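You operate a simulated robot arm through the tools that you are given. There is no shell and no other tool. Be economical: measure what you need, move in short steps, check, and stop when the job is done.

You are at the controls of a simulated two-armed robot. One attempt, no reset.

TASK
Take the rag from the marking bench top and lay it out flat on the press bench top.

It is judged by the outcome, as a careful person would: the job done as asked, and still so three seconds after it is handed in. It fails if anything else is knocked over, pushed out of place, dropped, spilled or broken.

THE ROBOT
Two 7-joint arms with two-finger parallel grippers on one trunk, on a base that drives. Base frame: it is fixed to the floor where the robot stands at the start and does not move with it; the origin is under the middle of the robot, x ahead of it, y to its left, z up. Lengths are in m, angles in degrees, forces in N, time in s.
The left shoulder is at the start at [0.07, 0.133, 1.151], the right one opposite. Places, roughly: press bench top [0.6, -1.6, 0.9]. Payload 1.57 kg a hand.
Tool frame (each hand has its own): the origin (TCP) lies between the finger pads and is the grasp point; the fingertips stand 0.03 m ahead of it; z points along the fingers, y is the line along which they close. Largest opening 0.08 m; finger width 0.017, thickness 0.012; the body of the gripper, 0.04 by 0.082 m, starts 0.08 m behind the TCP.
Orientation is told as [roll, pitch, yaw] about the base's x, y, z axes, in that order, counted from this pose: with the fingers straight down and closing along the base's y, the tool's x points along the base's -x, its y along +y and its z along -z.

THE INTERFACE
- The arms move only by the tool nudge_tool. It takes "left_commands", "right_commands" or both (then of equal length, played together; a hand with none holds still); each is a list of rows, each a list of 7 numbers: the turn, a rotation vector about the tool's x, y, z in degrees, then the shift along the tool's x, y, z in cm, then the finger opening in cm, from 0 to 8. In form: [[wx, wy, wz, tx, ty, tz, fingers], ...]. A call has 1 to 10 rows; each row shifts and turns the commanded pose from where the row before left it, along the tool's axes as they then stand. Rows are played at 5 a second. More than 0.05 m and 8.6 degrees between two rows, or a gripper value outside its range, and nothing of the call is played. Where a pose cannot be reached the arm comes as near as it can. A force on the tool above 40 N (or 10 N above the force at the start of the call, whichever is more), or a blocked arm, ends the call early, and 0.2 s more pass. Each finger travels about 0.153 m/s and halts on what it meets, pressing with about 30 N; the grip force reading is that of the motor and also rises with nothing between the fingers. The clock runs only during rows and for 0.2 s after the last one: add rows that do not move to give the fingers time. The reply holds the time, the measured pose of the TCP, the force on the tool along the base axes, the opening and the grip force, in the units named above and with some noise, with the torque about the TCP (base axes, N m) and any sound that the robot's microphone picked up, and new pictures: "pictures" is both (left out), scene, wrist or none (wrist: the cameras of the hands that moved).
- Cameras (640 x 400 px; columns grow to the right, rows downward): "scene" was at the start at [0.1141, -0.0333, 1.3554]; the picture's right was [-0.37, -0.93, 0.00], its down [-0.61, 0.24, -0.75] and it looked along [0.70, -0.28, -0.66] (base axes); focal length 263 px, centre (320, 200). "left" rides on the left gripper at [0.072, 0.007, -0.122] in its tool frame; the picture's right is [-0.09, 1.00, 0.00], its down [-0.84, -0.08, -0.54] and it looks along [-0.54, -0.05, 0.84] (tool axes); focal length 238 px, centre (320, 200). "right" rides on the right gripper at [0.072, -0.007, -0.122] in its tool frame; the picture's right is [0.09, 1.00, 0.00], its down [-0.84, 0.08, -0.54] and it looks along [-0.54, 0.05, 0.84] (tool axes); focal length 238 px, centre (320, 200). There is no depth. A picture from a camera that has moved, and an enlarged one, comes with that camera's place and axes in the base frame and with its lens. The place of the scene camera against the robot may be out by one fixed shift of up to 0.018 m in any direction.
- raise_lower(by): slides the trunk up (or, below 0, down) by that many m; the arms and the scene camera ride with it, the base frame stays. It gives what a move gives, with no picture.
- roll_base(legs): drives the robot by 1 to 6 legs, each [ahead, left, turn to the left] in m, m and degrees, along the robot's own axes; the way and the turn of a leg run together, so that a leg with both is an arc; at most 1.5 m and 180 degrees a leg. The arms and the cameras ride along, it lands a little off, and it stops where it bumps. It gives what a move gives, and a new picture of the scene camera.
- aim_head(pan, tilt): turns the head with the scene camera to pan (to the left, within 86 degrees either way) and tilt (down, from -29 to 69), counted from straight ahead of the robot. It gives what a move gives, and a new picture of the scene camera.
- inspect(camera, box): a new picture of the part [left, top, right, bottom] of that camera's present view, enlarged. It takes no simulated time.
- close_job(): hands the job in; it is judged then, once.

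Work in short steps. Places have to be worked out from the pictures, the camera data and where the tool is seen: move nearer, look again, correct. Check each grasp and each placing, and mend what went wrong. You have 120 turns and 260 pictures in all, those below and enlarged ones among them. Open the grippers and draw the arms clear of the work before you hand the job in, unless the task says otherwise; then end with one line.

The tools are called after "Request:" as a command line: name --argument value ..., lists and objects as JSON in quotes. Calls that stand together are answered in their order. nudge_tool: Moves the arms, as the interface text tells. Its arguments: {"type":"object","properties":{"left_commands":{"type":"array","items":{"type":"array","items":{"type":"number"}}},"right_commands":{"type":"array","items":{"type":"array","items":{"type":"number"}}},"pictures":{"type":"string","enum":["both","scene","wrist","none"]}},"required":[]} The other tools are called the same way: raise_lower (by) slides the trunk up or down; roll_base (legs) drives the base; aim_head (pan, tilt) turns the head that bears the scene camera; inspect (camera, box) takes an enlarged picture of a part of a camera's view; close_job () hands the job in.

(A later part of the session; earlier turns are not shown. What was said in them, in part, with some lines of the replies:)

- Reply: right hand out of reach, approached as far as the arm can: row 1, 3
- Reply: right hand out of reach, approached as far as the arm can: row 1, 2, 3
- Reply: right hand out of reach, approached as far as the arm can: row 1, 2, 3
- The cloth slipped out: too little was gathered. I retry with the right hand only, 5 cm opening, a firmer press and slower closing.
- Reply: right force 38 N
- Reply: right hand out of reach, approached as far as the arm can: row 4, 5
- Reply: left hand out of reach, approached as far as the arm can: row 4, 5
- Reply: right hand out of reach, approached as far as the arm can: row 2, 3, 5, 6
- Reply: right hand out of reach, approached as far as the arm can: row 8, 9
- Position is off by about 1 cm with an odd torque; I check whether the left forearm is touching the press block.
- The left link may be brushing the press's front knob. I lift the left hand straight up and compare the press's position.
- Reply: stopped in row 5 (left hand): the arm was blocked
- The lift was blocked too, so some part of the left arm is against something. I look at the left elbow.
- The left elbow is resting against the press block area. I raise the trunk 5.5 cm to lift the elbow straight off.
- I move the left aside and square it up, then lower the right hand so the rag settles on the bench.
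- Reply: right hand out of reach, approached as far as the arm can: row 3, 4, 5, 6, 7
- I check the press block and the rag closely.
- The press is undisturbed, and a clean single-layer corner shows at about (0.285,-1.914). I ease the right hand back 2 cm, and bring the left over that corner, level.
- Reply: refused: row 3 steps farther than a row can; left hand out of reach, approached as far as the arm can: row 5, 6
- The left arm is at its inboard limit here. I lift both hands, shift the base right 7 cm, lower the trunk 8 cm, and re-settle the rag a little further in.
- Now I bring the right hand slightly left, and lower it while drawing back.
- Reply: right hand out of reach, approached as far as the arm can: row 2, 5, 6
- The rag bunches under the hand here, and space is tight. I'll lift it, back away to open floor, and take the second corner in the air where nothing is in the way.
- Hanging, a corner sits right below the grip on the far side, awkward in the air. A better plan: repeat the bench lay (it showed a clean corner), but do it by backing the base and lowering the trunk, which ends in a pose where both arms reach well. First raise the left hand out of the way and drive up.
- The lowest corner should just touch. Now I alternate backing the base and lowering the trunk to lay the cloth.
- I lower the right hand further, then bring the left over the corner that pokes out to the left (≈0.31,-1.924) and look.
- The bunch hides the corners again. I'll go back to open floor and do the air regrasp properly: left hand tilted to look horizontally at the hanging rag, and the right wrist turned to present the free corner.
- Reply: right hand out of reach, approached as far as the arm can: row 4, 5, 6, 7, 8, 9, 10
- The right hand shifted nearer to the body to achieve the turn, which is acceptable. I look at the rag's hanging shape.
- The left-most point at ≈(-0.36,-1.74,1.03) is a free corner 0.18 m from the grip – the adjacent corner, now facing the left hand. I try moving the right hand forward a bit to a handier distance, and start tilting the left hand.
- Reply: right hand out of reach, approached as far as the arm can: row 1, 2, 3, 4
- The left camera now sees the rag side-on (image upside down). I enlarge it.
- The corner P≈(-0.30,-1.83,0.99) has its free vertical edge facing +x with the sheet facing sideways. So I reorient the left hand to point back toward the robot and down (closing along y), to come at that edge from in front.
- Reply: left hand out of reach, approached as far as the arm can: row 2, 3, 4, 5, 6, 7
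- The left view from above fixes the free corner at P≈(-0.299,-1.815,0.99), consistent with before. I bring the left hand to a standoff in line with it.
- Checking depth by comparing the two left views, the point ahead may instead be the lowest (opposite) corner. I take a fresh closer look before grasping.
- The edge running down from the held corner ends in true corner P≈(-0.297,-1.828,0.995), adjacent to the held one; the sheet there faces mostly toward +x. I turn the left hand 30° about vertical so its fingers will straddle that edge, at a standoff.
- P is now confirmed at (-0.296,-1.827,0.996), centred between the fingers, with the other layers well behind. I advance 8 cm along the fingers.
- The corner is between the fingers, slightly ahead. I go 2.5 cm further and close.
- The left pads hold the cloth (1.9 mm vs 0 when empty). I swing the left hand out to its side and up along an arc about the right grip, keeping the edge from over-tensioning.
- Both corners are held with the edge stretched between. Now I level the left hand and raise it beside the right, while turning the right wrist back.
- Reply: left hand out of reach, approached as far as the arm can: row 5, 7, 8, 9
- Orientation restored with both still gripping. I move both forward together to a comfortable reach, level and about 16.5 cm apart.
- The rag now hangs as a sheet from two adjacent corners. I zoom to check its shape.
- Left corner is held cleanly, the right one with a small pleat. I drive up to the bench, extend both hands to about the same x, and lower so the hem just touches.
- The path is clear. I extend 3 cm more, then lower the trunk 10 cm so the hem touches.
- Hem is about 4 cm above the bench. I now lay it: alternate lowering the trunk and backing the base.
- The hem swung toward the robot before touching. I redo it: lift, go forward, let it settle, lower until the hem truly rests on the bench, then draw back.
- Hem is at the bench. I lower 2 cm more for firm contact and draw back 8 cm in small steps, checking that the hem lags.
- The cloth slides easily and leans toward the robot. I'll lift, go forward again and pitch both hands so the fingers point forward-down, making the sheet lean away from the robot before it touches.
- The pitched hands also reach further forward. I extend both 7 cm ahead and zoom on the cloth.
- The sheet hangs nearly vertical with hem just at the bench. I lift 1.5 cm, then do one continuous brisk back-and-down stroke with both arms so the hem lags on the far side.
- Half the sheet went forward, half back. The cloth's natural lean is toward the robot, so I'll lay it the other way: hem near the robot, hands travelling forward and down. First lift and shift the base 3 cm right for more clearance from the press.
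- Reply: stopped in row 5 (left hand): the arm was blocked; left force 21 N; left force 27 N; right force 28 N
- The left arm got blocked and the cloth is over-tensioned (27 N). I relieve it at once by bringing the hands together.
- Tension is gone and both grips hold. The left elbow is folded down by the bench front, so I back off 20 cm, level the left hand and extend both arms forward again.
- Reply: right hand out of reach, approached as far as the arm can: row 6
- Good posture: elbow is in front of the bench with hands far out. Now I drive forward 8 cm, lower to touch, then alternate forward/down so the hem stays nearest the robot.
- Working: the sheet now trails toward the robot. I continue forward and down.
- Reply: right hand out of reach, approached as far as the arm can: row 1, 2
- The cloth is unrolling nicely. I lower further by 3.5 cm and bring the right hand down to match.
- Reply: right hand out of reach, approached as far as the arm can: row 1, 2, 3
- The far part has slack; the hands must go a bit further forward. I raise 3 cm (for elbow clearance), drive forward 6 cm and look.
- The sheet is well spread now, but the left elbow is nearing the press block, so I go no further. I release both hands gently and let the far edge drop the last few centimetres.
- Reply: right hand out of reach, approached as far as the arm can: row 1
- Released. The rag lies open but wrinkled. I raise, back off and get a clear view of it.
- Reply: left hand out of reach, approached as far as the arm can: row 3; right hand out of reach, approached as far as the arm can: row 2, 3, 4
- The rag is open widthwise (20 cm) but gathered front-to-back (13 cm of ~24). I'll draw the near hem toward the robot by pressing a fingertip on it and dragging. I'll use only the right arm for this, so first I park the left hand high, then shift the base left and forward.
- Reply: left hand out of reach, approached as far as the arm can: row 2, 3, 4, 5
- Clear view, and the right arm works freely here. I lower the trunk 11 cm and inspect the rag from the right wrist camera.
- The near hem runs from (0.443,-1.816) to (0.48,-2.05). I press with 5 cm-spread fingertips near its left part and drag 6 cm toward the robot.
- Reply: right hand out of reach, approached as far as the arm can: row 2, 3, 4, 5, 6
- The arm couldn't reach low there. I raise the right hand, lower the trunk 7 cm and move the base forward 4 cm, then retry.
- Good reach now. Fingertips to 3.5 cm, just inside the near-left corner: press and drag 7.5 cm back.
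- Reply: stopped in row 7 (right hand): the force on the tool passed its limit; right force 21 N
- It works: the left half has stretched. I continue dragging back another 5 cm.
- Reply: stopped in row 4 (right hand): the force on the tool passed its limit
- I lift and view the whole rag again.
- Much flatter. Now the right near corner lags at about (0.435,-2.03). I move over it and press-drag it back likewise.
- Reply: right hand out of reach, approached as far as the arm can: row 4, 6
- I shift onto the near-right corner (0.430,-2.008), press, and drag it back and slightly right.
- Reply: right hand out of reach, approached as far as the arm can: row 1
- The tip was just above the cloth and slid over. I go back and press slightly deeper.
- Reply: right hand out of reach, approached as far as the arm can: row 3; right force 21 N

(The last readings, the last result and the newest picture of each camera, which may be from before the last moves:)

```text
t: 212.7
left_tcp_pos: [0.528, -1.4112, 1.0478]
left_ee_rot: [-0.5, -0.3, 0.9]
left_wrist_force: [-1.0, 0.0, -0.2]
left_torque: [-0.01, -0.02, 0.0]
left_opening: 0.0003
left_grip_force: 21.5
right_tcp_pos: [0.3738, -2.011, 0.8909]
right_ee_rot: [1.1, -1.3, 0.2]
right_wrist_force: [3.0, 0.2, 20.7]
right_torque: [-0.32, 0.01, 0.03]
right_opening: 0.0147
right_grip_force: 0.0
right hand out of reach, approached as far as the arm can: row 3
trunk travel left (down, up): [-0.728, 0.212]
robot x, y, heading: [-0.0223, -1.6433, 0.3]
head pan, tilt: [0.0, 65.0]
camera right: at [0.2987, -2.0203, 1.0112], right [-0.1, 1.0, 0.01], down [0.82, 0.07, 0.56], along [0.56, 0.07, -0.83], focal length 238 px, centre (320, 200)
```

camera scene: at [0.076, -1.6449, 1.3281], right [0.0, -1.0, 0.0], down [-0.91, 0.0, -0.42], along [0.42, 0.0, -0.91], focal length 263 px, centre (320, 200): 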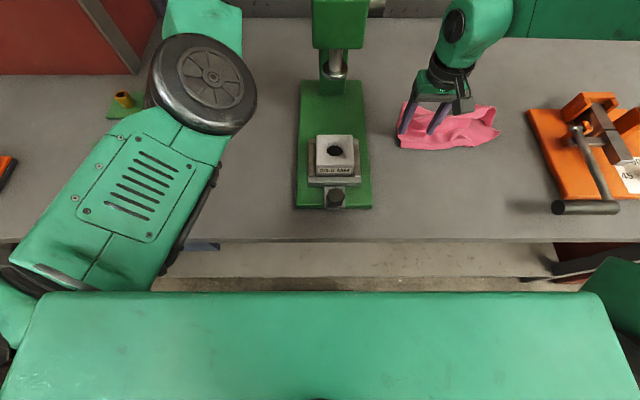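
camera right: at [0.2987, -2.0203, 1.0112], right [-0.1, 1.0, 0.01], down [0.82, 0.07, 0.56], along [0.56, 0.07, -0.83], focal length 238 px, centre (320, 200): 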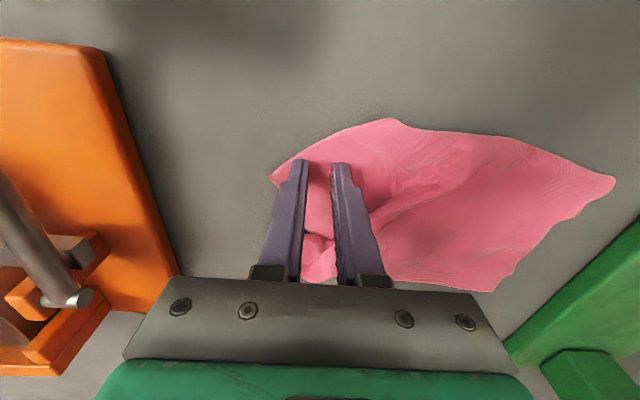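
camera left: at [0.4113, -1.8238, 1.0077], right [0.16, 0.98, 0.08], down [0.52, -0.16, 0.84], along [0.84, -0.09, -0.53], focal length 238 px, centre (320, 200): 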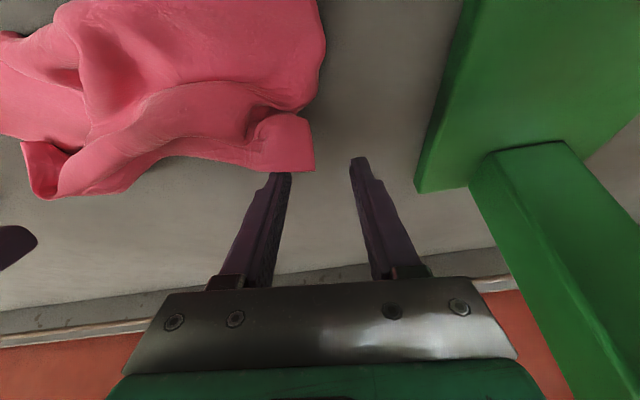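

That dragged well. I lift the hand away and view the result from above.

Request:
nudge_tool --right_commands '[[0, 0, 0, 0, 0, -3, 1.5], [0, 0, 0, 1, 0, -4, 1.5], [0, 0, 0, 4, -2, -2, 1.5], [0, 0, 0, 4, -2, 0, 1.5]]' --pictures "wrist"

Request:
inspect --camera "scene" --box '[370, 60, 540, 220]'

```text
t: 213.7
left_tcp_pos: [0.5299, -1.414, 1.0474]
left_ee_rot: [-0.4, -0.2, 1.0]
left_wrist_force: [0.0, 0.6, 0.8]
left_torque: [0.01, 0.01, -0.01]
left_opening: 0.0
left_grip_force: 21.6
right_tcp_pos: [0.3192, -2.0232, 0.9789]
right_ee_rot: [0.8, -1.0, 0.0]
right_wrist_force: [0.0, 0.3, 0.5]
right_torque: [-0.04, 0.0, 0.0]
right_opening: 0.0151
right_grip_force: 0.1
right hand out of reach, approached as far as the arm can: row 3, 4
trunk travel left (down, up): [-0.728, 0.212]
robot x, y, heading: [-0.0253, -1.6379, -0.0]
head pan, tilt: [0.0, 65.0]
camera right: at [0.2446, -2.0309, 1.0986], right [-0.09, 1.0, 0.01], down [0.83, 0.07, 0.56], along [0.56, 0.06, -0.83], focal length 238 px, centre (320, 200)
```

right: 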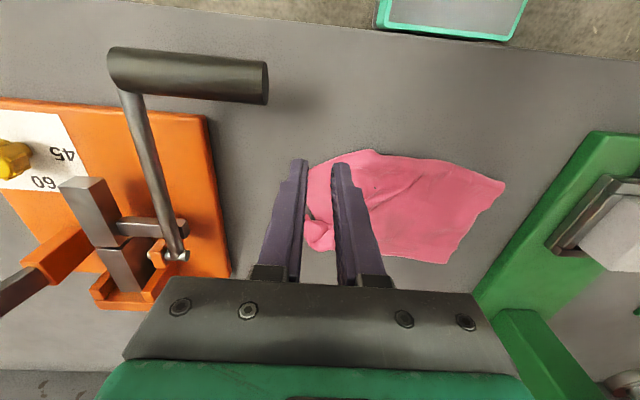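

```text
2.50 times, centred on (455, 140) of scene
camera zoom: at [0.076, -1.6445, 1.3281], right [0.0, -1.0, 0.0], down [-0.91, 0.0, -0.42], along [0.42, 0.0, -0.91], focal length 658 px, centre (-18, 350)
```

zoom: 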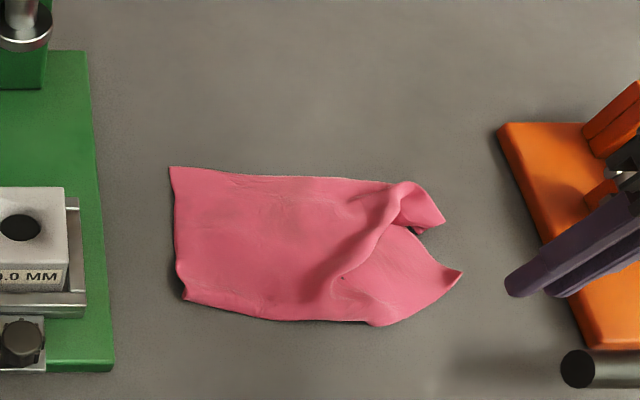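

Nearly flat: what remains is the folded far-right corner (≈0.44,-2.03) with a diagonal ridge. To reach it I retract the left hand well clear of the press, then shift the base right 14 cm.

Request:
nudge_tool --left_commands '[[0, 0, 0, 4, 0, -2, 0], [0, 0, 0, 4, 0, -2, 0], [0, 0, 0, 4, 0, -2, 0], [0, 0, 0, 4, 0, -2, 0], [0, 0, 0, 4, 0, -2, 0], [0, 0, 0, 4, 0, 0, 0]]' --right_commands '[[0, 0, 0, 0, 2, -1, 0], [0, 0, 0, 0, 2, -1, 0], [0, 0, 0, 0, 2, -1, 0], [0, 0, 0, 0, 2, 0, 0], [0, 0, 0, 0, 2, 0, 0], [0, 0, 0, 0, 0, 0, 0]]' --pictures "none"

Request:
roll_base --legs '[[0, -0.14, 0]]'

Request:
inspect --camera "right" --box '[160, 100, 560, 320]'

```text
t: 215.1
left_tcp_pos: [0.5076, -1.3852, 1.1185]
left_ee_rot: [-0.3, -0.1, 1.0]
left_wrist_force: [-0.3, -0.5, -0.2]
left_torque: [-0.04, 0.0, -0.03]
left_opening: 0.0002
left_grip_force: 21.1
left hand out of reach, approached as far as the arm can: row 1, 2, 3, 4, 5, 6
right_tcp_pos: [0.3188, -1.9247, 1.0105]
right_ee_rot: [1.1, -1.2, 0.3]
right_wrist_force: [0.7, 0.0, -0.5]
right_torque: [0.0, 0.02, 0.03]
right_opening: 0.0
right_grip_force: 21.4
trunk travel left (down, up): [-0.728, 0.212]
robot x, y, heading: [-0.0192, -1.6417, -0.1]
head pan, tilt: [0.0, 65.0]
```

```text
t: 216.4
left_tcp_pos: [0.5086, -1.5255, 1.117]
left_ee_rot: [-0.6, -0.2, 0.9]
left_wrist_force: [-0.8, 0.6, -0.2]
left_torque: [0.02, -0.02, -0.02]
left_opening: 0.0002
left_grip_force: 21.2
right_tcp_pos: [0.3181, -2.0664, 1.0122]
right_ee_rot: [1.0, -1.1, 0.1]
right_wrist_force: [-0.2, -0.1, -0.3]
right_torque: [0.04, 0.02, 0.02]
right_opening: 0.0
right_grip_force: 21.3
trunk travel left (down, up): [-0.728, 0.212]
robot x, y, heading: [-0.0237, -1.7847, -0.4]
head pan, tilt: [0.0, 65.0]
camera scene: at [0.0755, -1.7848, 1.3281], right [0.0, -1.0, 0.0], down [-0.91, 0.0, -0.42], along [0.42, 0.0, -0.91], focal length 263 px, centre (320, 200)
```

scene: 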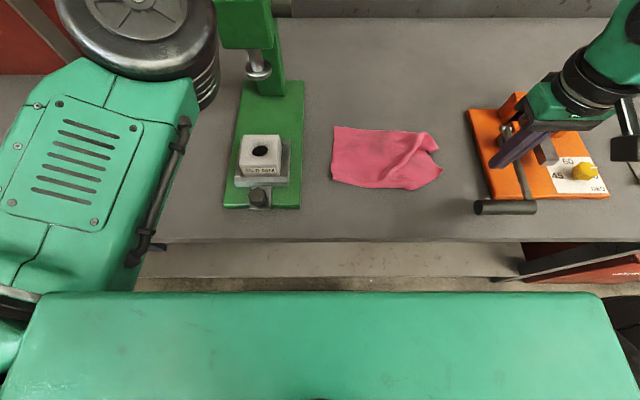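

```text
1.60 times, centred on (360, 210) of right
camera zoom: at [0.2428, -2.0743, 1.1319], right [-0.09, 1.0, 0.02], down [0.83, 0.07, 0.56], along [0.56, 0.07, -0.83], focal length 381 px, centre (256, 184)
```

zoom: 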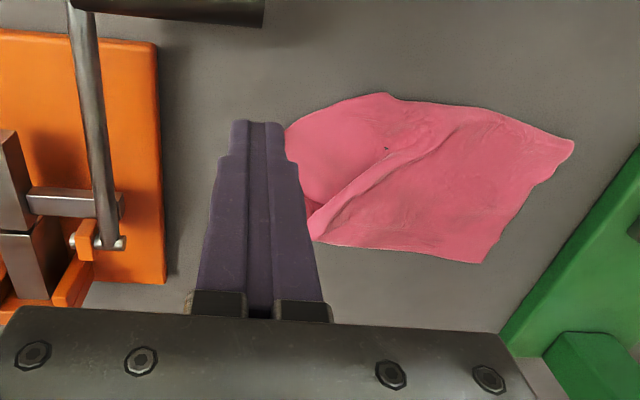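

The remaining ridge runs diagonally; pulling the right triangle toward near-right will flatten it. I press at (0.39,-1.995) and drag that way 3 cm.

Request:
nudge_tool --right_commands '[[0, 0, 0, -2.4, 2.4, 0, 2], [0, 0, 0, -2.4, 2.4, 0, 2], [0, 0, 0, -2.4, 2.3, 2, 2], [0, 0, 0, 0, 0, 4, 2], [0, 0, 0, 0, 0, 4, 2], [0, 0, 0, 0, 0, 2.4, 2], [0, 0, 0, 0.6, -0.9, 0, 2], [0, 0, 0, 0.6, -0.9, 0, 2], [0, 0, 0, 0.6, -0.9, 0, 2], [0, 0, 0, 0.6, -0.9, 0, 2]]' --pictures "both"

```text
t: 218.6
left_tcp_pos: [0.5049, -1.526, 1.1181]
left_ee_rot: [-0.5, -0.2, 0.9]
left_wrist_force: [-0.2, 0.0, -1.0]
left_torque: [-0.02, -0.05, 0.04]
left_opening: 0.0003
left_grip_force: 21.3
right_tcp_pos: [0.3667, -2.0283, 0.8926]
right_ee_rot: [1.2, -1.4, 0.1]
right_wrist_force: [3.7, 2.3, 24.0]
right_torque: [-0.35, 0.0, 0.04]
right_opening: 0.0175
right_grip_force: 0.1
trunk travel left (down, up): [-0.728, 0.212]
robot x, y, heading: [-0.0205, -1.7827, -0.5]
head pan, tilt: [0.0, 65.0]
camera scene: at [0.0725, -1.7844, 1.3287], right [0.0, -1.0, 0.0], down [-0.91, 0.0, -0.42], along [0.42, 0.0, -0.91], focal length 263 px, centre (320, 200)
camera right: at [0.2915, -2.0364, 1.0109], right [-0.1, 1.0, 0.02], down [0.82, 0.07, 0.56], along [0.56, 0.07, -0.82], focal length 238 px, centre (320, 200)
```

scene: 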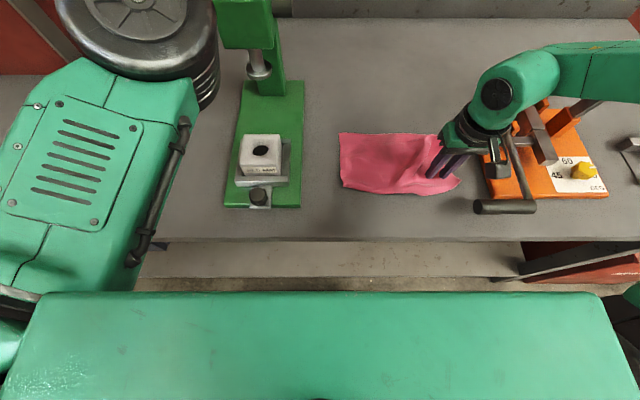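
right: 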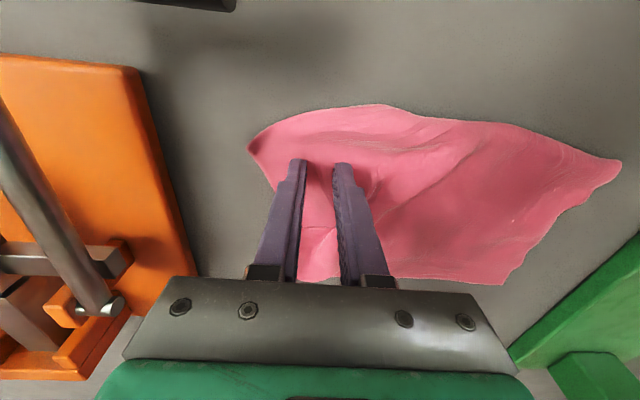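

Better. I lift the hand straight up and look again.

Request:
nudge_tool --right_commands '[[0, 0, 0, 0, 0, -4, 2], [0, 0, 0, 0, 0, -4, 2], [0, 0, 0, 3, 0, -3, 2], [0, 0, 0, 3, 0, 0, 2]]' --pictures "none"

Request:
inspect --camera "scene" --box '[310, 90, 500, 230]'

Request:
inspect --camera "right" --box '[180, 80, 560, 320]'

```text
t: 219.6
left_tcp_pos: [0.5065, -1.5287, 1.1185]
left_ee_rot: [-0.2, -0.1, 0.9]
left_wrist_force: [0.3, -0.4, 0.5]
left_torque: [0.0, -0.02, -0.01]
left_opening: 0.0002
left_grip_force: 21.4
right_tcp_pos: [0.3043, -2.0342, 0.9974]
right_ee_rot: [1.2, -1.1, 0.1]
right_wrist_force: [0.6, 0.5, -0.7]
right_torque: [0.03, -0.01, 0.0]
right_opening: 0.0201
right_grip_force: 0.1
trunk travel left (down, up): [-0.728, 0.212]
robot x, y, heading: [-0.0188, -1.7789, -0.3]
head pan, tilt: [0.0, 65.0]
```

```text
2.86 times, centred on (405, 160) of scene
camera zoom: at [0.0741, -1.7882, 1.3282], right [0.0, -1.0, 0.0], down [-0.91, 0.0, -0.42], along [0.42, 0.0, -0.91], focal length 752 px, centre (77, 314)
```

zoom: 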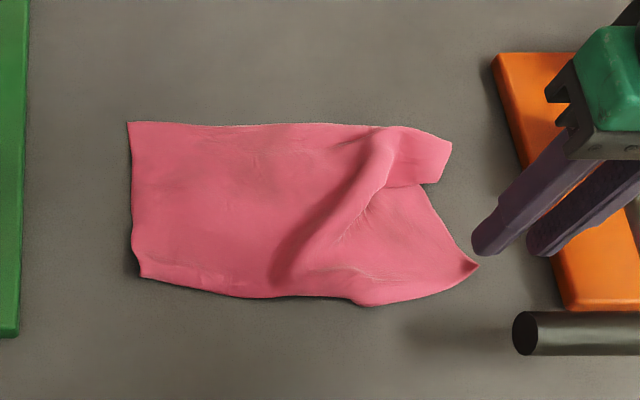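

```text
1.67 times, centred on (370, 200) of right
camera zoom: at [0.23, -2.0434, 1.118], right [-0.09, 1.0, 0.02], down [0.83, 0.07, 0.56], along [0.56, 0.07, -0.83], focal length 397 px, centre (237, 200)
```

zoom: 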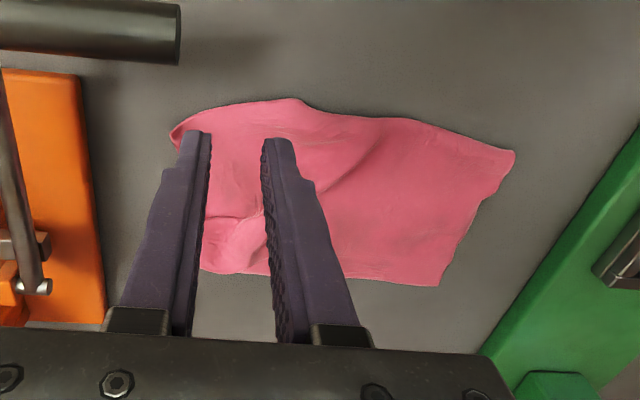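

Only the pleat at the far-right corner remains. I press on that flap at (0.435,-2.045) and draw it right/outward 3 cm, staying clear of the orange fixture.

Request:
nudge_tool --right_commands '[[0, 0, 0, -4.3, -0.3, 0, 1], [0, 0, 0, -4.3, -0.3, 0, 1], [0, 0, 0, -4.3, -0.3, 0, 1], [0, 0, 0, 0, 0, 4, 1], [0, 0, 0, 0, 0, 4, 1], [0, 0, 0, 0, 0, 2.9, 1], [0, 0, 0, -0.3, -0.8, 0, 1], [0, 0, 0, -0.3, -0.8, 0, 1], [0, 0, 0, -0.3, -0.8, 0, 1], [0, 0, 0, -0.3, -0.8, 0, 1]]' --pictures "both"

```text
t: 221.8
left_tcp_pos: [0.5059, -1.5259, 1.1187]
left_ee_rot: [-0.5, -0.3, 0.9]
left_wrist_force: [-0.6, 0.6, 0.2]
left_torque: [-0.03, -0.02, 0.01]
left_opening: 0.0
left_grip_force: 21.5
right_tcp_pos: [0.4472, -2.069, 0.8924]
right_ee_rot: [1.1, -1.3, 0.1]
right_wrist_force: [-0.2, 2.3, 14.0]
right_torque: [0.0, 0.08, -0.04]
right_opening: 0.0098
right_grip_force: 0.1
trunk travel left (down, up): [-0.728, 0.212]
robot x, y, heading: [-0.0202, -1.7833, -0.1]
head pan, tilt: [0.0, 65.0]
camera scene: at [0.0732, -1.7854, 1.3284], right [0.0, -1.0, 0.0], down [-0.91, 0.0, -0.42], along [0.42, 0.0, -0.91], focal length 263 px, centre (320, 200)
camera right: at [0.3731, -2.0784, 1.0124], right [-0.09, 1.0, 0.02], down [0.82, 0.07, 0.56], along [0.56, 0.07, -0.83], focal length 238 px, centre (320, 200)
```

scene: 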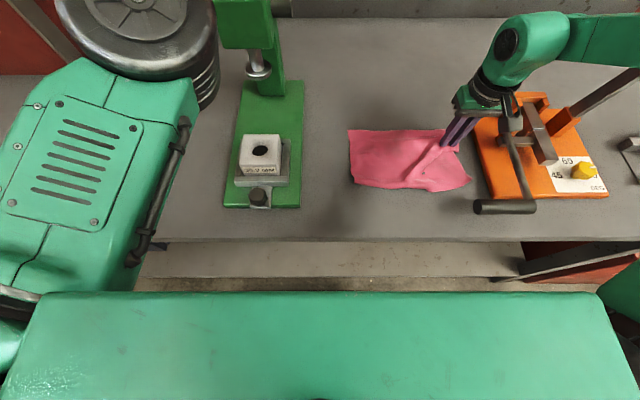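
right: 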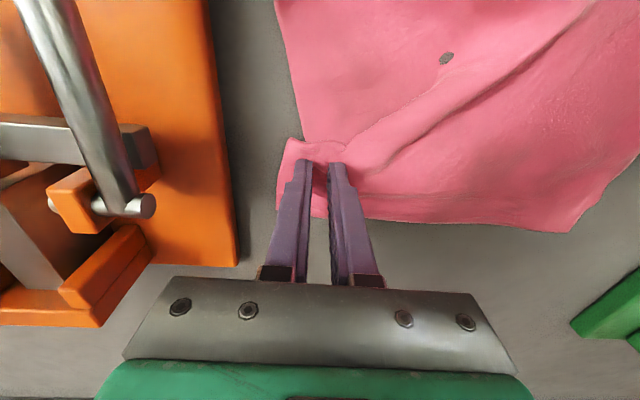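

The corner is out. A diagonal ridge remains; I now pull the main body the opposite way (left/far), which also moves the rag away from the orange fixture.

Request:
nudge_tool --right_commands '[[0, 0, 0, 0, 0, -3, 2], [0, 0, 0, 0, 4.6, 0, 3], [0, 0, 0, 0, 4.6, 0, 3], [0, 0, 0, 0, 4.4, 0, 3], [0, 0, 0, 0, 0, 2.5, 3], [0, 0, 0, 0, 0, 0.9, 3], [0, 0, 0, -0.6, 1.1, 0, 3], [0, 0, 0, -0.6, 1.1, 0, 3], [0, 0, 0, -0.6, 1.1, 0, 3], [0, 0, 0, -0.6, 1.1, 0, 3]]' --pictures "scene"

Request:
inspect --camera "scene" --box '[310, 90, 500, 230]'

```text
t: 224.0
left_tcp_pos: [0.5085, -1.5262, 1.1174]
left_ee_rot: [-0.5, -0.1, 0.9]
left_wrist_force: [0.3, 0.0, 0.2]
left_torque: [-0.02, 0.01, -0.01]
left_opening: 0.0001
left_grip_force: 21.1
right_tcp_pos: [0.4499, -1.9119, 0.9045]
right_ee_rot: [1.2, -1.1, 0.1]
right_wrist_force: [0.6, -0.3, 0.4]
right_torque: [0.0, -0.02, 0.0]
right_opening: 0.0298
right_grip_force: 0.1
right hand out of reach, approached as far as the arm can: row 7, 8, 9, 10
trunk travel left (down, up): [-0.728, 0.212]
robot x, y, heading: [-0.0226, -1.7858, -0.3]
head pan, tilt: [0.0, 65.0]
camera scene: at [0.0762, -1.7868, 1.328], right [0.0, -1.0, 0.0], down [-0.91, 0.0, -0.42], along [0.42, 0.0, -0.91], focal length 263 px, centre (320, 200)
```

scene: 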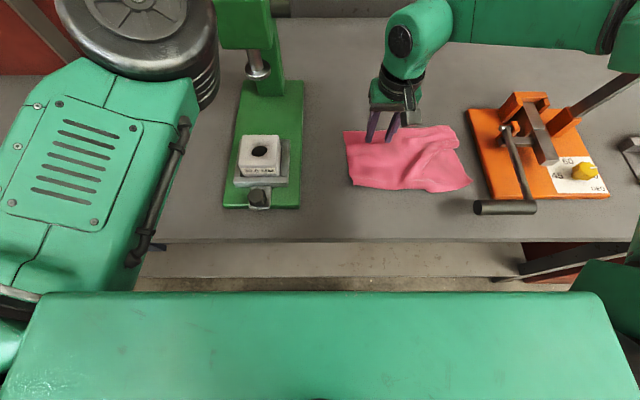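

```text
2.86 times, centred on (405, 160) of scene
camera zoom: at [0.0762, -1.7868, 1.328], right [0.0, -1.0, 0.0], down [-0.91, 0.0, -0.42], along [0.42, 0.0, -0.91], focal length 752 px, centre (77, 314)
```

zoom: 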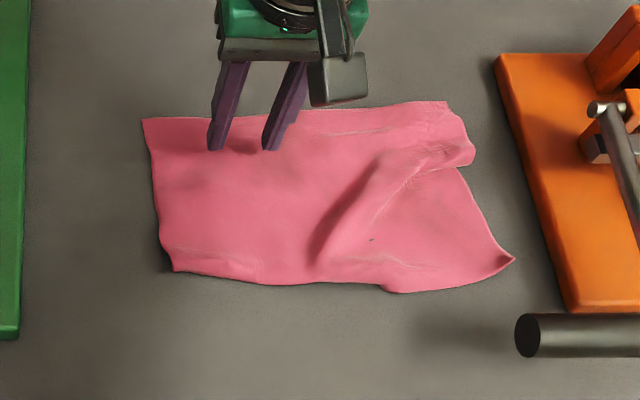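

Nearly there; a short pleat remains at the right edge. I press the right-near part at (0.375,-2.04) and draw it 3 cm toward the robot, keeping clear of the handle.

Request:
nudge_tool --right_commands '[[0, 0, 0, 0, 0, -3, 2], [0, 0, 0, 2.5, -4.2, 0, 2], [0, 0, 0, 2.5, -4.2, 0, 2], [0, 0, 0, 2.5, -4.2, 0, 2], [0, 0, 0, 0, 0, 3, 2], [0, 0, 0, 0, 0, 1.6, 2], [0, 0, 0, 0.9, 0.1, 0, 2], [0, 0, 0, 0.9, 0.1, 0, 2], [0, 0, 0, 0.9, 0.1, 0, 2], [0, 0, 0, 0.9, 0.1, 0, 2]]' --pictures "wrist"

Request:
nudge_tool --right_commands '[[0, 0, 0, 0, 0, -4, 2], [0, 0, 0, 0, 2, -4, 2], [0, 0, 0, 0, 4, -2, 2], [0, 0, 0, 3, 3, -2, 2]]' --pictures "none"

Request:
inspect --camera "scene" --box '[310, 90, 500, 230]'

```text
t: 225.5
left_tcp_pos: [0.5051, -1.5264, 1.1178]
left_ee_rot: [-0.4, -0.4, 1.0]
left_wrist_force: [0.2, -0.1, -0.6]
left_torque: [0.02, 0.0, -0.01]
left_opening: 0.0002
left_grip_force: 21.5
right_tcp_pos: [0.3768, -2.0388, 0.8911]
right_ee_rot: [1.1, -1.8, 0.1]
right_wrist_force: [-2.0, 0.4, 9.9]
right_torque: [-0.17, 0.12, -0.07]
right_opening: 0.0192
right_grip_force: 0.2
trunk travel left (down, up): [-0.728, 0.212]
robot x, y, heading: [-0.0195, -1.7829, -0.2]
head pan, tilt: [0.0, 65.0]
stopped in row 7 (right hand): the force on the tool passed its limit (the readings are from after the stop); the commanded pose is now the measured one
camera right: at [0.3012, -2.0468, 1.0107], right [-0.09, 1.0, 0.02], down [0.82, 0.07, 0.57], along [0.57, 0.07, -0.82], focal length 238 px, centre (320, 200)
```

right: 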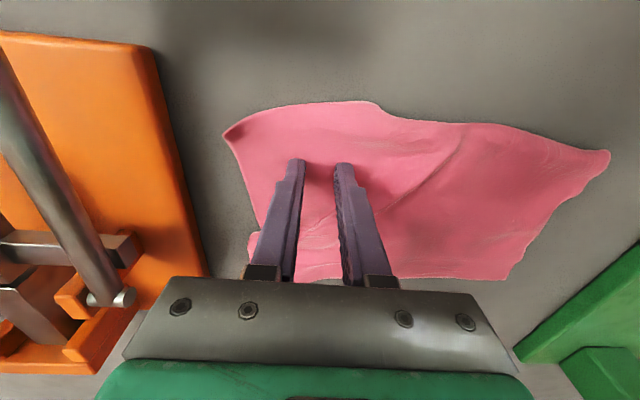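

```text
t: 226.5
left_tcp_pos: [0.5068, -1.5262, 1.1183]
left_ee_rot: [-0.4, -0.2, 0.9]
left_wrist_force: [-0.6, 0.3, 0.3]
left_torque: [-0.02, 0.03, 0.0]
left_opening: 0.0002
left_grip_force: 20.7
right_tcp_pos: [0.3402, -1.9501, 1.0138]
right_ee_rot: [1.1, -1.8, 0.0]
right_wrist_force: [-1.0, 1.1, -0.1]
right_torque: [0.01, 0.0, 0.01]
right_opening: 0.0201
right_grip_force: 0.0
trunk travel left (down, up): [-0.728, 0.212]
robot x, y, heading: [-0.0193, -1.7817, -0.1]
head pan, tilt: [0.0, 65.0]
```

```text
2.86 times, centred on (405, 160) of scene
camera zoom: at [0.0732, -1.786, 1.3283], right [0.0, -1.0, 0.0], down [-0.91, 0.0, -0.42], along [0.42, 0.0, -0.91], focal length 752 px, centre (77, 314)
```

zoom: 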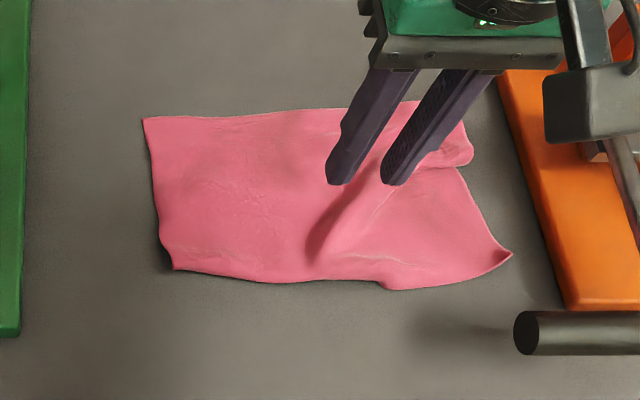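

That stop came before it dragged. One more attempt with a lighter press.

Request:
nudge_tool --right_commands '[[0, 0, 0, -1.9, -4.2, 0, 2], [0, 0, 0, -1.9, -4.2, 0, 2], [0, 0, 0, 0, 0, 4, 2], [0, 0, 0, 0, 0, 4, 2], [0, 0, 0, 0, 0, 3.6, 2], [0, 0, 0, 0, 0, 0.85, 2], [0, 0, 0, 0.8, 0, 0, 2], [0, 0, 0, 0.8, 0, 0, 2], [0, 0, 0, 0.8, 0, 0, 2], [0, 0, 0, 0.8, 0, 0, 2]]' --pictures "none"

Request:
nudge_tool --right_commands '[[0, 0, 0, 0, 0, -4, 2], [0, 0, 0, 0, 2, -4, 2], [0, 0, 0, 2, 4, -2, 2], [0, 0, 0, 4, 2.5, -1, 2], [0, 0, 0, 4, 0, 0, 2]]' --pictures "none"

Request:
inspect --camera "scene" --box '[310, 90, 500, 230]'

```text
t: 228.1
left_tcp_pos: [0.506, -1.5256, 1.1195]
left_ee_rot: [-0.4, -0.3, 0.9]
left_wrist_force: [-0.4, -0.2, -0.2]
left_torque: [0.01, 0.01, 0.01]
left_opening: 0.0
left_grip_force: 21.4
right_tcp_pos: [0.383, -2.0293, 0.8922]
right_ee_rot: [1.3, -2.7, 0.1]
right_wrist_force: [-1.4, 0.8, 25.7]
right_torque: [-0.33, 0.17, -0.01]
right_opening: 0.0185
right_grip_force: 0.0
trunk travel left (down, up): [-0.728, 0.212]
robot x, y, heading: [-0.0229, -1.7839, 0.1]
head pan, tilt: [0.0, 65.0]
stopped in row 8 (right hand): the force on the tool passed its limit (the readings are from after the stop); the commanded pose is now the measured one
```

```text
t: 229.3
left_tcp_pos: [0.5063, -1.5291, 1.1194]
left_ee_rot: [-0.3, -0.3, 0.9]
left_wrist_force: [-0.4, -0.1, -0.1]
left_torque: [0.0, -0.04, 0.01]
left_opening: 0.0003
left_grip_force: 21.4
right_tcp_pos: [0.2761, -1.9496, 0.9977]
right_ee_rot: [1.4, -2.4, 0.1]
right_wrist_force: [-0.1, 0.3, -0.2]
right_torque: [0.03, -0.03, -0.04]
right_opening: 0.02
right_grip_force: 0.0
trunk travel left (down, up): [-0.728, 0.212]
robot x, y, heading: [-0.0186, -1.7828, -0.1]
head pan, tilt: [0.0, 65.0]
```

```text
2.86 times, centred on (405, 160) of scene
camera zoom: at [0.0733, -1.7881, 1.3283], right [0.0, -1.0, 0.0], down [-0.91, 0.0, -0.42], along [0.42, 0.0, -0.91], focal length 752 px, centre (77, 314)
```

zoom: 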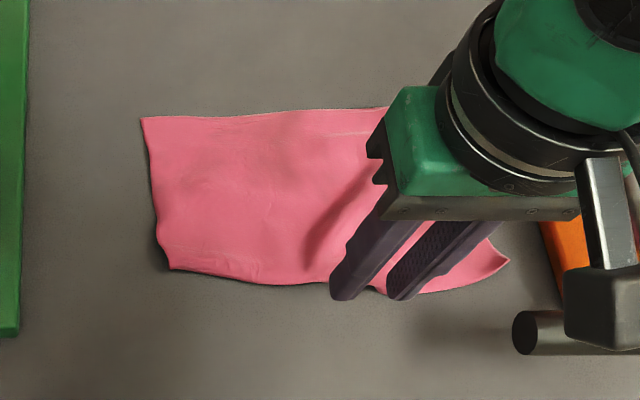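

One last light press-drag on the right-near part (slightly higher pressing height).

Request:
nudge_tool --right_commands '[[0, 2.4, 0, -3, -2.7, 0, 2], [0, 0, 0, -3, -2.7, 0, 2], [0, 0, 0, -2.9, -2.6, 0, 2], [0, 0, 0, 0, 0, 4, 2], [0, 0, 0, 0, 0, 4, 2], [0, 0, 0, 0, 0, 2.65, 2], [0, 0, 0, 0.8, 0, 0, 2], [0, 0, 0, 0.8, 0, 0, 2], [0, 0, 0, 0.8, 0, 0, 2], [0, 0, 0, 0.8, 0, 0, 2]]' --pictures "none"

Request:
nudge_tool --right_commands '[[0, 0, 0, 0, 0, -4, 2], [0, 0, 0, 0, 0, -4, 2], [0, 0, 0, 0, 0, -4, 2], [0, 0, 0, 0, 0, -4, 2]]' --pictures "none"

Request:
roll_base --legs '[[-0.25, 0, 0]]'

Request:
inspect --camera "scene" --box '[300, 30, 480, 160]'

```text
t: 231.5
left_tcp_pos: [0.5068, -1.5238, 1.1188]
left_ee_rot: [-0.6, -0.4, 0.9]
left_wrist_force: [-0.5, -0.2, 0.2]
left_torque: [0.01, -0.04, 0.0]
left_opening: 0.0
left_grip_force: 21.5
right_tcp_pos: [0.3333, -2.0244, 0.8908]
right_ee_rot: [1.2, -0.3, 0.3]
right_wrist_force: [6.1, 0.3, 35.0]
right_torque: [-0.61, -0.14, 0.11]
right_opening: 0.0192
right_grip_force: 0.0
trunk travel left (down, up): [-0.728, 0.212]
robot x, y, heading: [-0.0195, -1.782, 0.0]
head pan, tilt: [0.0, 65.0]
```

```text
t: 232.5
left_tcp_pos: [0.5074, -1.5267, 1.1177]
left_ee_rot: [-0.4, -0.2, 0.9]
left_wrist_force: [-0.1, -0.2, 0.4]
left_torque: [0.0, -0.05, 0.04]
left_opening: 0.0002
left_grip_force: 21.4
right_tcp_pos: [0.3357, -2.0297, 1.0498]
right_ee_rot: [1.3, 0.1, 0.3]
right_wrist_force: [0.2, -0.3, 0.4]
right_torque: [-0.01, -0.02, -0.01]
right_opening: 0.0197
right_grip_force: 0.1
trunk travel left (down, up): [-0.728, 0.212]
robot x, y, heading: [-0.0189, -1.7843, -0.2]
head pan, tilt: [0.0, 65.0]
```

```text
t: 234.3
left_tcp_pos: [0.2556, -1.5267, 1.1158]
left_ee_rot: [-0.4, -0.1, 0.9]
left_wrist_force: [0.2, -0.3, 0.7]
left_torque: [0.04, 0.02, 0.03]
left_opening: 0.0
left_grip_force: 21.5
right_tcp_pos: [0.0819, -2.0283, 1.0485]
right_ee_rot: [1.3, 0.2, 0.2]
right_wrist_force: [0.2, 0.2, -0.6]
right_torque: [-0.01, 0.03, 0.02]
right_opening: 0.02
right_grip_force: 0.0
trunk travel left (down, up): [-0.728, 0.212]
robot x, y, heading: [-0.2737, -1.7845, -0.3]
head pan, tilt: [0.0, 65.0]
camera scene: at [-0.1775, -1.7859, 1.328], right [0.0, -1.0, 0.0], down [-0.91, 0.0, -0.42], along [0.42, 0.0, -0.91], focal length 263 px, centre (320, 200)
```

scene: 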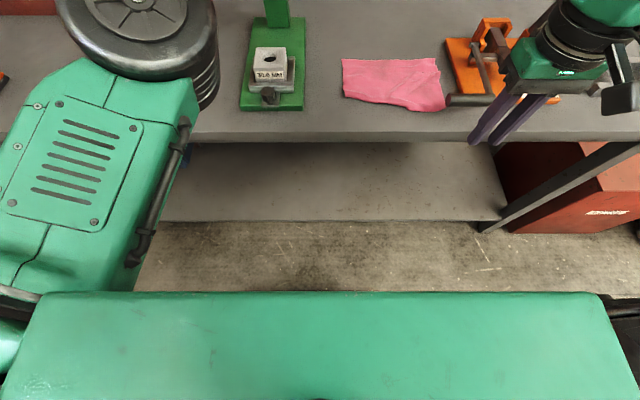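

```text
3.08 times, centred on (390, 95) of scene
camera zoom: at [-0.1775, -1.7859, 1.328], right [0.0, -1.0, 0.0], down [-0.91, 0.0, -0.42], along [0.42, 0.0, -0.91], focal length 810 px, centre (105, 523)
```

zoom: 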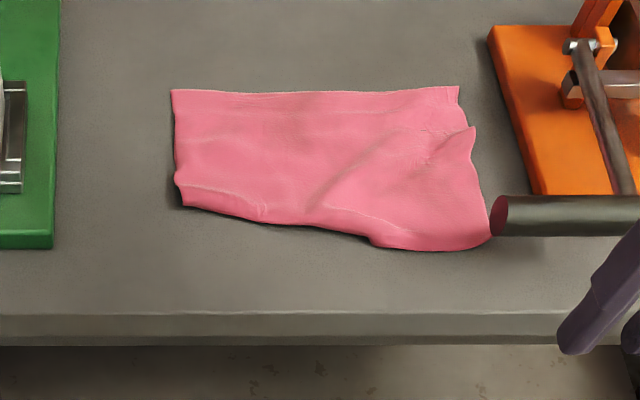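

The rag now lies open with only light wrinkles, everything else undisturbed. I check the near-left edge, which looks thick, for a tucked-under hem.

Request:
inspect --camera "scene" --box '[335, 50, 455, 118]'

```text
5.33 times, centred on (395, 84) of scene
camera zoom: at [-0.1775, -1.7859, 1.328], right [0.0, -1.0, 0.0], down [-0.91, 0.0, -0.42], along [0.42, 0.0, -0.91], focal length 1404 px, centre (-80, 819)
```

zoom: 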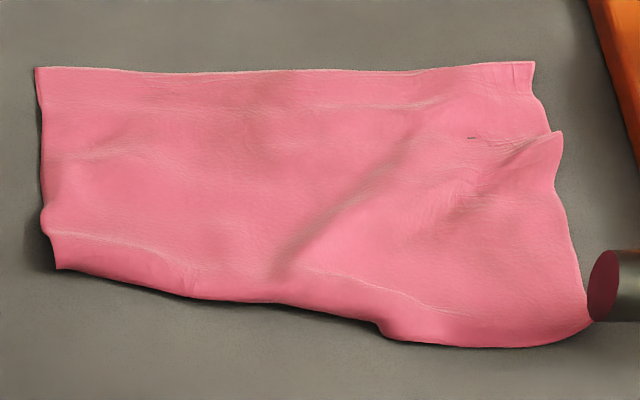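

There's a small pleat parallel to the near-left edge. One more press-drag there: I reposition the base left and forward and draw that edge 3–4 cm toward the robot.

Request:
roll_base --legs '[[0, 0.1, 0.2], [0.17, 0, 0]]'

Request:
nudge_tool --right_commands '[[0, 0, 0, -2.7, 2.5, 0, 3], [0, 0, 0, -2.7, 2.5, 0, 3], [0, 0, 0, -2.6, 2.4, 0, 3], [0, 0, 0, 0, 0, 4, 3], [0, 0, 0, 0, 0, 4, 3], [0, 0, 0, 0, 0, 4, 3], [0, 0, 0, 0, 0, 0, 3]]' --pictures "wrist"

```text
t: 236.6
left_tcp_pos: [0.4215, -1.4218, 1.1178]
left_ee_rot: [-0.4, -0.4, 1.3]
left_wrist_force: [0.2, -0.2, 0.4]
left_torque: [-0.03, 0.01, 0.02]
left_opening: 0.0001
left_grip_force: 21.1
right_tcp_pos: [0.2521, -1.9247, 1.05]
right_ee_rot: [1.3, -0.1, 0.7]
right_wrist_force: [0.0, -0.2, 0.1]
right_torque: [-0.01, -0.04, 0.01]
right_opening: 0.0196
right_grip_force: 0.1
trunk travel left (down, up): [-0.728, 0.212]
robot x, y, heading: [-0.1025, -1.6828, 0.2]
head pan, tilt: [0.0, 65.0]
camera scene: at [-0.0105, -1.6851, 1.3284], right [0.0, -1.0, 0.0], down [-0.91, 0.0, -0.42], along [0.42, 0.0, -0.91], focal length 263 px, centre (320, 200)
```

scene: 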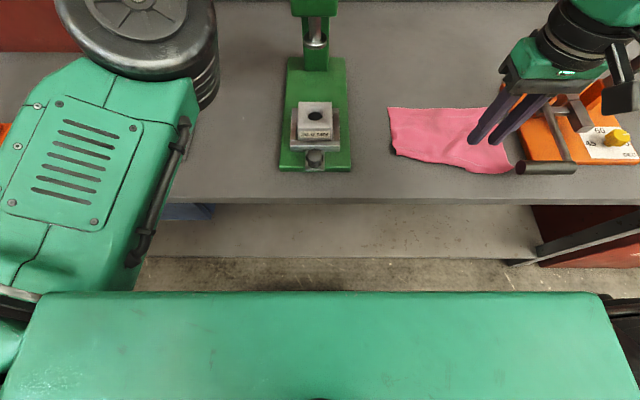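

```text
t: 238.2
left_tcp_pos: [0.4216, -1.4219, 1.1177]
left_ee_rot: [-0.5, -0.2, 1.2]
left_wrist_force: [0.8, -0.2, -0.2]
left_torque: [0.0, -0.02, 0.03]
left_opening: 0.0
left_grip_force: 20.8
right_tcp_pos: [0.3316, -1.8491, 0.9296]
right_ee_rot: [1.4, 0.0, 0.6]
right_wrist_force: [0.1, 0.1, 0.0]
right_torque: [0.01, -0.02, 0.01]
right_opening: 0.0301
right_grip_force: 0.1
trunk travel left (down, up): [-0.728, 0.212]
robot x, y, heading: [-0.1036, -1.6832, 0.2]
head pan, tilt: [0.0, 65.0]
camera right: at [0.2608, -1.8586, 1.0509], right [-0.1, 0.99, 0.02], down [0.84, 0.07, 0.54], along [0.54, 0.07, -0.84], focal length 238 px, centre (320, 200)
```

right: 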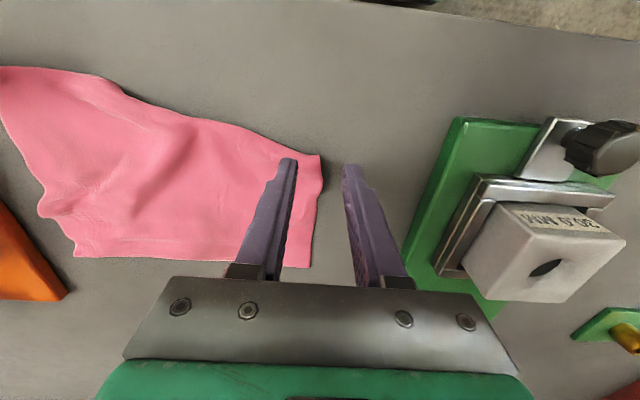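

The near-left corner is at (0.34,-1.847). I press just inside it, (0.35,-1.873), and draw back 4 cm.

Request:
nudge_tool --right_commands '[[0, 0, 0, -1.8, -2.4, 0, 2], [0, 0, 0, 0, 0, 2, 2], [0, 0, 0, 0, 0, 1.8, 2], [0, 0, 0, 0.8, 0, 0, 2], [0, 0, 0, 0.8, 0.1, 0, 2], [0, 0, 0, 0.8, 0.1, 0, 2], [0, 0, 0, 0.8, 0.1, 0, 2], [0, 0, 0, 0.8, 0.1, 0, 2], [0, 0, 0, 0, 0, -3, 2], [0, 0, 0, 0, 0, -4, 2]]' --pictures "wrist"

```text
t: 240.3
left_tcp_pos: [0.4215, -1.4219, 1.1182]
left_ee_rot: [-0.4, -0.2, 1.2]
left_wrist_force: [-0.1, -0.9, -1.0]
left_torque: [0.0, 0.01, -0.03]
left_opening: 0.0
left_grip_force: 21.3
right_tcp_pos: [0.3081, -1.8702, 0.962]
right_ee_rot: [1.4, 0.0, 0.6]
right_wrist_force: [-1.0, 0.0, 0.1]
right_torque: [0.02, -0.01, -0.01]
right_opening: 0.0199
right_grip_force: 0.0
trunk travel left (down, up): [-0.728, 0.212]
robot x, y, heading: [-0.103, -1.6821, 0.3]
head pan, tilt: [0.0, 65.0]
camera right: at [0.2375, -1.88, 1.0838], right [-0.1, 0.99, 0.02], down [0.84, 0.07, 0.54], along [0.54, 0.07, -0.84], focal length 238 px, centre (320, 200)
```

right: 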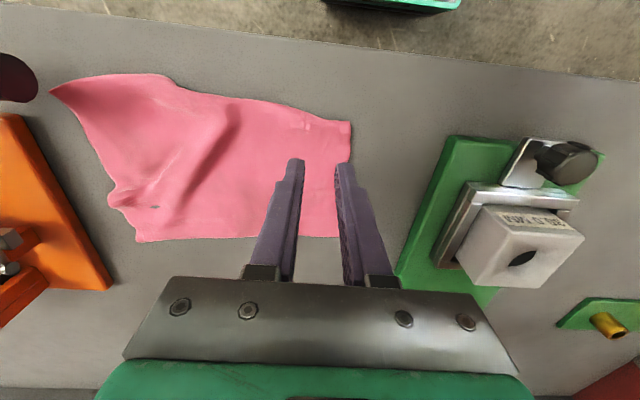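

That raised a slight diagonal ridge. I press on the left-far part and push it gently far-left to smooth it.

Request:
nudge_tool --right_commands '[[0, 0, 0, -4.5, 0, 0, 3], [0, 0, 0, -4.3, -0.3, 0, 3], [0, 0, 0, 0, 0, 4, 3], [0, 0, 0, 0, 0, 3.1, 3], [0, 0, 0, -0.8, 0.5, 0, 3], [0, 0, 0, -0.8, 0.5, 0, 3], [0, 0, 0, -0.8, 0.5, 0, 3], [0, 0, 0, -0.8, 0.5, 0, 3], [0, 0, 0, 0, 0, -4, 3], [0, 0, 0, 3, 0, -3.5, 3]]' --pictures "none"

Request:
nudge_tool --right_commands '[[0, 0, 0, 4, 0, -2, 4], [0, 0, 0, 4, 0, -2, 4], [0, 0, 0, 4, 0, -1, 4], [0, 0, 0, 2, 0, 0, 4]]' --pictures "wrist"

```text
t: 242.6
left_tcp_pos: [0.4216, -1.4224, 1.1187]
left_ee_rot: [-0.4, -0.3, 1.2]
left_wrist_force: [-0.6, 0.3, 0.9]
left_torque: [0.01, -0.06, -0.04]
left_opening: 0.0
left_grip_force: 21.3
right_tcp_pos: [0.377, -1.8663, 0.9805]
right_ee_rot: [1.3, -0.1, 0.7]
right_wrist_force: [-0.2, 0.2, 0.2]
right_torque: [0.01, -0.02, -0.01]
right_opening: 0.03
right_grip_force: 0.4
right hand out of reach, approached as far as the arm can: row 5, 6, 7, 8
trunk travel left (down, up): [-0.728, 0.212]
robot x, y, heading: [-0.1003, -1.6797, 0.5]
head pan, tilt: [0.0, 65.0]
```

```text
t: 243.6
left_tcp_pos: [0.4218, -1.422, 1.118]
left_ee_rot: [-0.4, -0.2, 1.2]
left_wrist_force: [-0.1, 0.8, 0.2]
left_torque: [-0.01, 0.0, 0.01]
left_opening: 0.0002
left_grip_force: 21.8
right_tcp_pos: [0.2344, -1.8688, 1.0303]
right_ee_rot: [1.3, 0.0, 0.7]
right_wrist_force: [0.5, 0.2, 0.7]
right_torque: [0.0, -0.03, -0.01]
right_opening: 0.04
right_grip_force: 0.0
trunk travel left (down, up): [-0.728, 0.212]
robot x, y, heading: [-0.1052, -1.681, 0.1]
head pan, tilt: [0.0, 65.0]
camera right: at [0.163, -1.8787, 1.1518], right [-0.1, 0.99, 0.02], down [0.84, 0.07, 0.54], along [0.54, 0.07, -0.84], focal length 238 px, centre (320, 200)
```

right: 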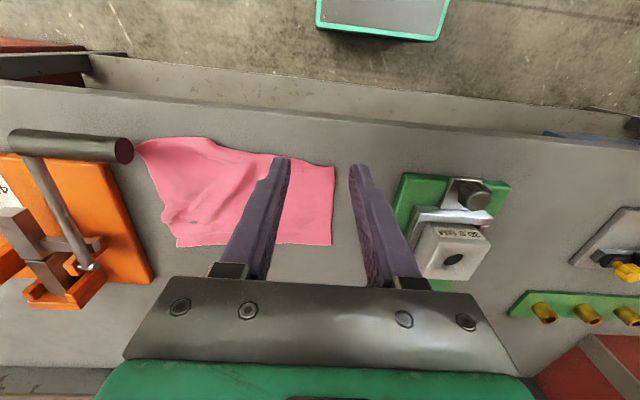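

One last smoothing push, with the base 7 cm further forward so the arm reaches.

Request:
roll_base --legs '[[0.07, 0, 0]]'

Request:
nudge_tool --right_commands '[[0, 0, 0, -4, -0.5, 1, 3], [0, 0, 0, -4.2, -0.5, 2.5, 3], [0, 0, 0, 0, 0, 4, 3], [0, 0, 0, 0, 0, 4, 3], [0, 0, 0, 0, 0, 2.4, 3], [0, 0, 0, -0.8, 0.5, 0, 3], [0, 0, 0, -0.8, 0.5, 0, 3], [0, 0, 0, -0.8, 0.5, 0, 3], [0, 0, 0, 0, 0, -4, 3], [0, 0, 0, 0, 0, -4, 3]]' --pictures "none"

Request:
nudge_tool --right_commands '[[0, 0, 0, 4, -1, -2, 5], [0, 0, 0, 4, -1, -2, 5], [0, 0, 0, 4, -1, 0, 5], [0, 0, 0, 0, 0, 0, 5]]' --pictures "none"

Request:
roll_base --legs '[[-0.3, 0, 0]]'

Request:
inspect --camera "scene" --box '[330, 20, 510, 140]'

```text
t: 244.6
left_tcp_pos: [0.49, -1.4213, 1.1198]
left_ee_rot: [-0.4, -0.3, 1.4]
left_wrist_force: [-0.3, 0.8, -1.2]
left_torque: [0.0, -0.01, -0.02]
left_opening: 0.0
left_grip_force: 21.1
right_tcp_pos: [0.3036, -1.8681, 1.0317]
right_ee_rot: [1.4, -0.1, 0.5]
right_wrist_force: [-0.9, -0.6, -0.5]
right_torque: [-0.03, -0.03, -0.02]
right_opening: 0.04
right_grip_force: 0.1
trunk travel left (down, up): [-0.728, 0.212]
robot x, y, heading: [-0.0363, -1.6834, 0.3]
head pan, tilt: [0.0, 65.0]
camera scene: at [0.0582, -1.6844, 1.3285], right [0.0, -1.0, 0.0], down [-0.91, 0.0, -0.42], along [0.42, 0.0, -0.91], focal length 263 px, centre (320, 200)
```

scene: 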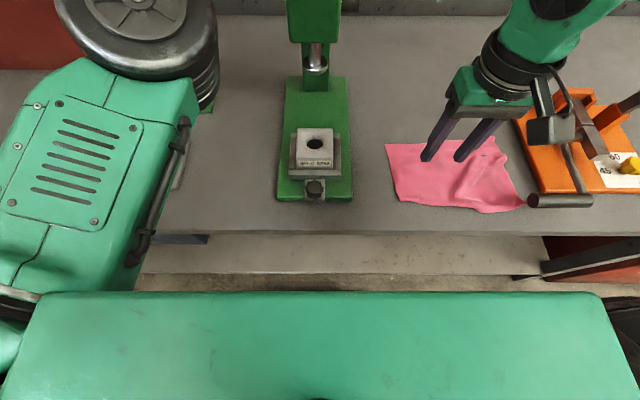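

```text
t: 246.8
left_tcp_pos: [0.4911, -1.4221, 1.118]
left_ee_rot: [-0.4, -0.1, 1.4]
left_wrist_force: [-0.2, -0.4, -0.6]
left_torque: [0.03, 0.01, -0.01]
left_opening: 0.0
left_grip_force: 21.8
right_tcp_pos: [0.413, -1.8582, 0.9712]
right_ee_rot: [1.2, 0.1, 0.8]
right_wrist_force: [-0.3, -0.4, 0.2]
right_torque: [-0.02, 0.0, -0.01]
right_opening: 0.0304
right_grip_force: 0.0
trunk travel left (down, up): [-0.728, 0.212]
robot x, y, heading: [-0.0365, -1.6842, 0.3]
head pan, tilt: [0.0, 65.0]
```

```text
t: 247.8
left_tcp_pos: [0.4929, -1.4209, 1.1177]
left_ee_rot: [-0.4, -0.1, 1.4]
left_wrist_force: [0.4, 0.2, 0.0]
left_torque: [0.01, 0.0, -0.04]
left_opening: 0.0001
left_grip_force: 21.3
right_tcp_pos: [0.2927, -1.8929, 1.0103]
right_ee_rot: [1.1, 0.2, 0.7]
right_wrist_force: [0.4, -0.1, 0.3]
right_torque: [-0.02, 0.04, 0.02]
right_opening: 0.0499
right_grip_force: 0.1
trunk travel left (down, up): [-0.728, 0.212]
robot x, y, heading: [-0.0376, -1.682, 0.3]
head pan, tilt: [0.0, 65.0]
```

```text
t: 249.8
left_tcp_pos: [0.1914, -1.4204, 1.1173]
left_ee_rot: [-0.3, -0.1, 1.5]
left_wrist_force: [0.7, 0.6, 0.1]
left_torque: [0.0, 0.0, 0.01]
left_opening: 0.0
left_grip_force: 21.7
right_tcp_pos: [-0.0053, -1.8935, 1.0099]
right_ee_rot: [1.3, 0.2, 0.8]
right_wrist_force: [-0.9, 0.6, 0.5]
right_torque: [0.01, 0.0, 0.0]
right_opening: 0.0502
right_grip_force: 0.0
trunk travel left (down, up): [-0.728, 0.212]
robot x, y, heading: [-0.334, -1.6842, 0.6]
head pan, tilt: [0.0, 65.0]
camera scene: at [-0.2376, -1.6855, 1.328], right [0.01, -1.0, 0.0], down [-0.91, -0.01, -0.42], along [0.42, 0.0, -0.91], focal length 263 px, centre (320, 200)
```

scene: 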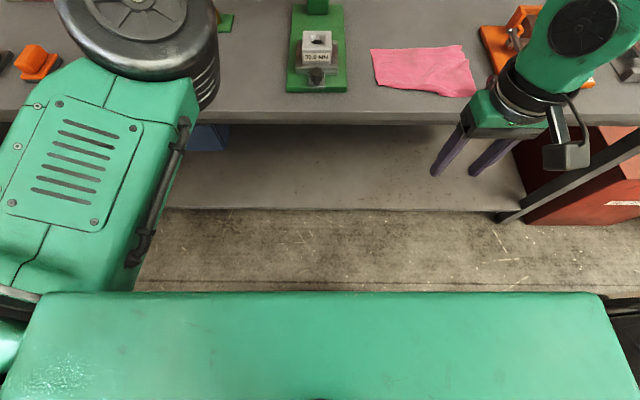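

```text
3.33 times, centred on (420, 80) of scene
camera zoom: at [-0.2376, -1.6855, 1.328], right [0.01, -1.0, 0.0], down [-0.91, -0.01, -0.42], along [0.42, 0.0, -0.91], focal length 878 px, centre (-13, 600)
```

zoom: 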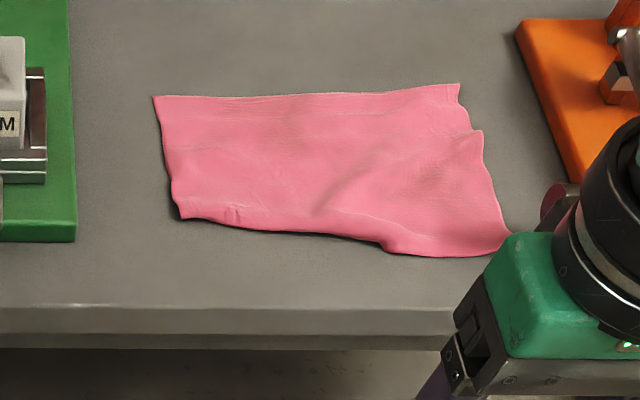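

The rag lies spread out flat on the press bench with only slight wrinkles and nothing else disturbed. I open the left gripper, with both arms already clear of the bench.

Request:
nudge_tool --left_commands '[[0, 0, 0, 0, 0, 0, 6], [0, 0, 0, 0, 0, 0, 6], [0, 0, 0, 0, 0, 0, 6]]' --right_commands '[[0, 0, 0, 0, 0, -2, 6], [0, 0, 0, 0, 0, -2, 6], [0, 0, 0, 0, 0, 0, 6]]' --pictures "none"

Request:
close_job

```text
t: 250.6
left_tcp_pos: [0.1901, -1.4214, 1.1172]
left_ee_rot: [-0.4, -0.2, 1.6]
left_wrist_force: [0.1, 0.1, 0.3]
left_torque: [0.01, 0.0, -0.01]
left_opening: 0.0601
left_grip_force: 0.0
right_tcp_pos: [-0.0086, -1.8926, 1.0509]
right_ee_rot: [1.3, 0.2, 0.9]
right_wrist_force: [-0.3, 0.0, -0.3]
right_torque: [-0.03, 0.01, 0.02]
right_opening: 0.0601
right_grip_force: 0.0
trunk travel left (down, up): [-0.728, 0.212]
robot x, y, heading: [-0.335, -1.6849, 0.4]
head pan, tilt: [0.0, 65.0]
```

```text
The job is handed in.
```

The rag is on the press bench top, spread open with light wrinkles; its left side measures about 5 cm short, so the near-left hem may still be pleated or tucked under. The left arm was blocked near the press block during one attempt, but the press and everything else I could see look in place, and both grippers are open and clear.
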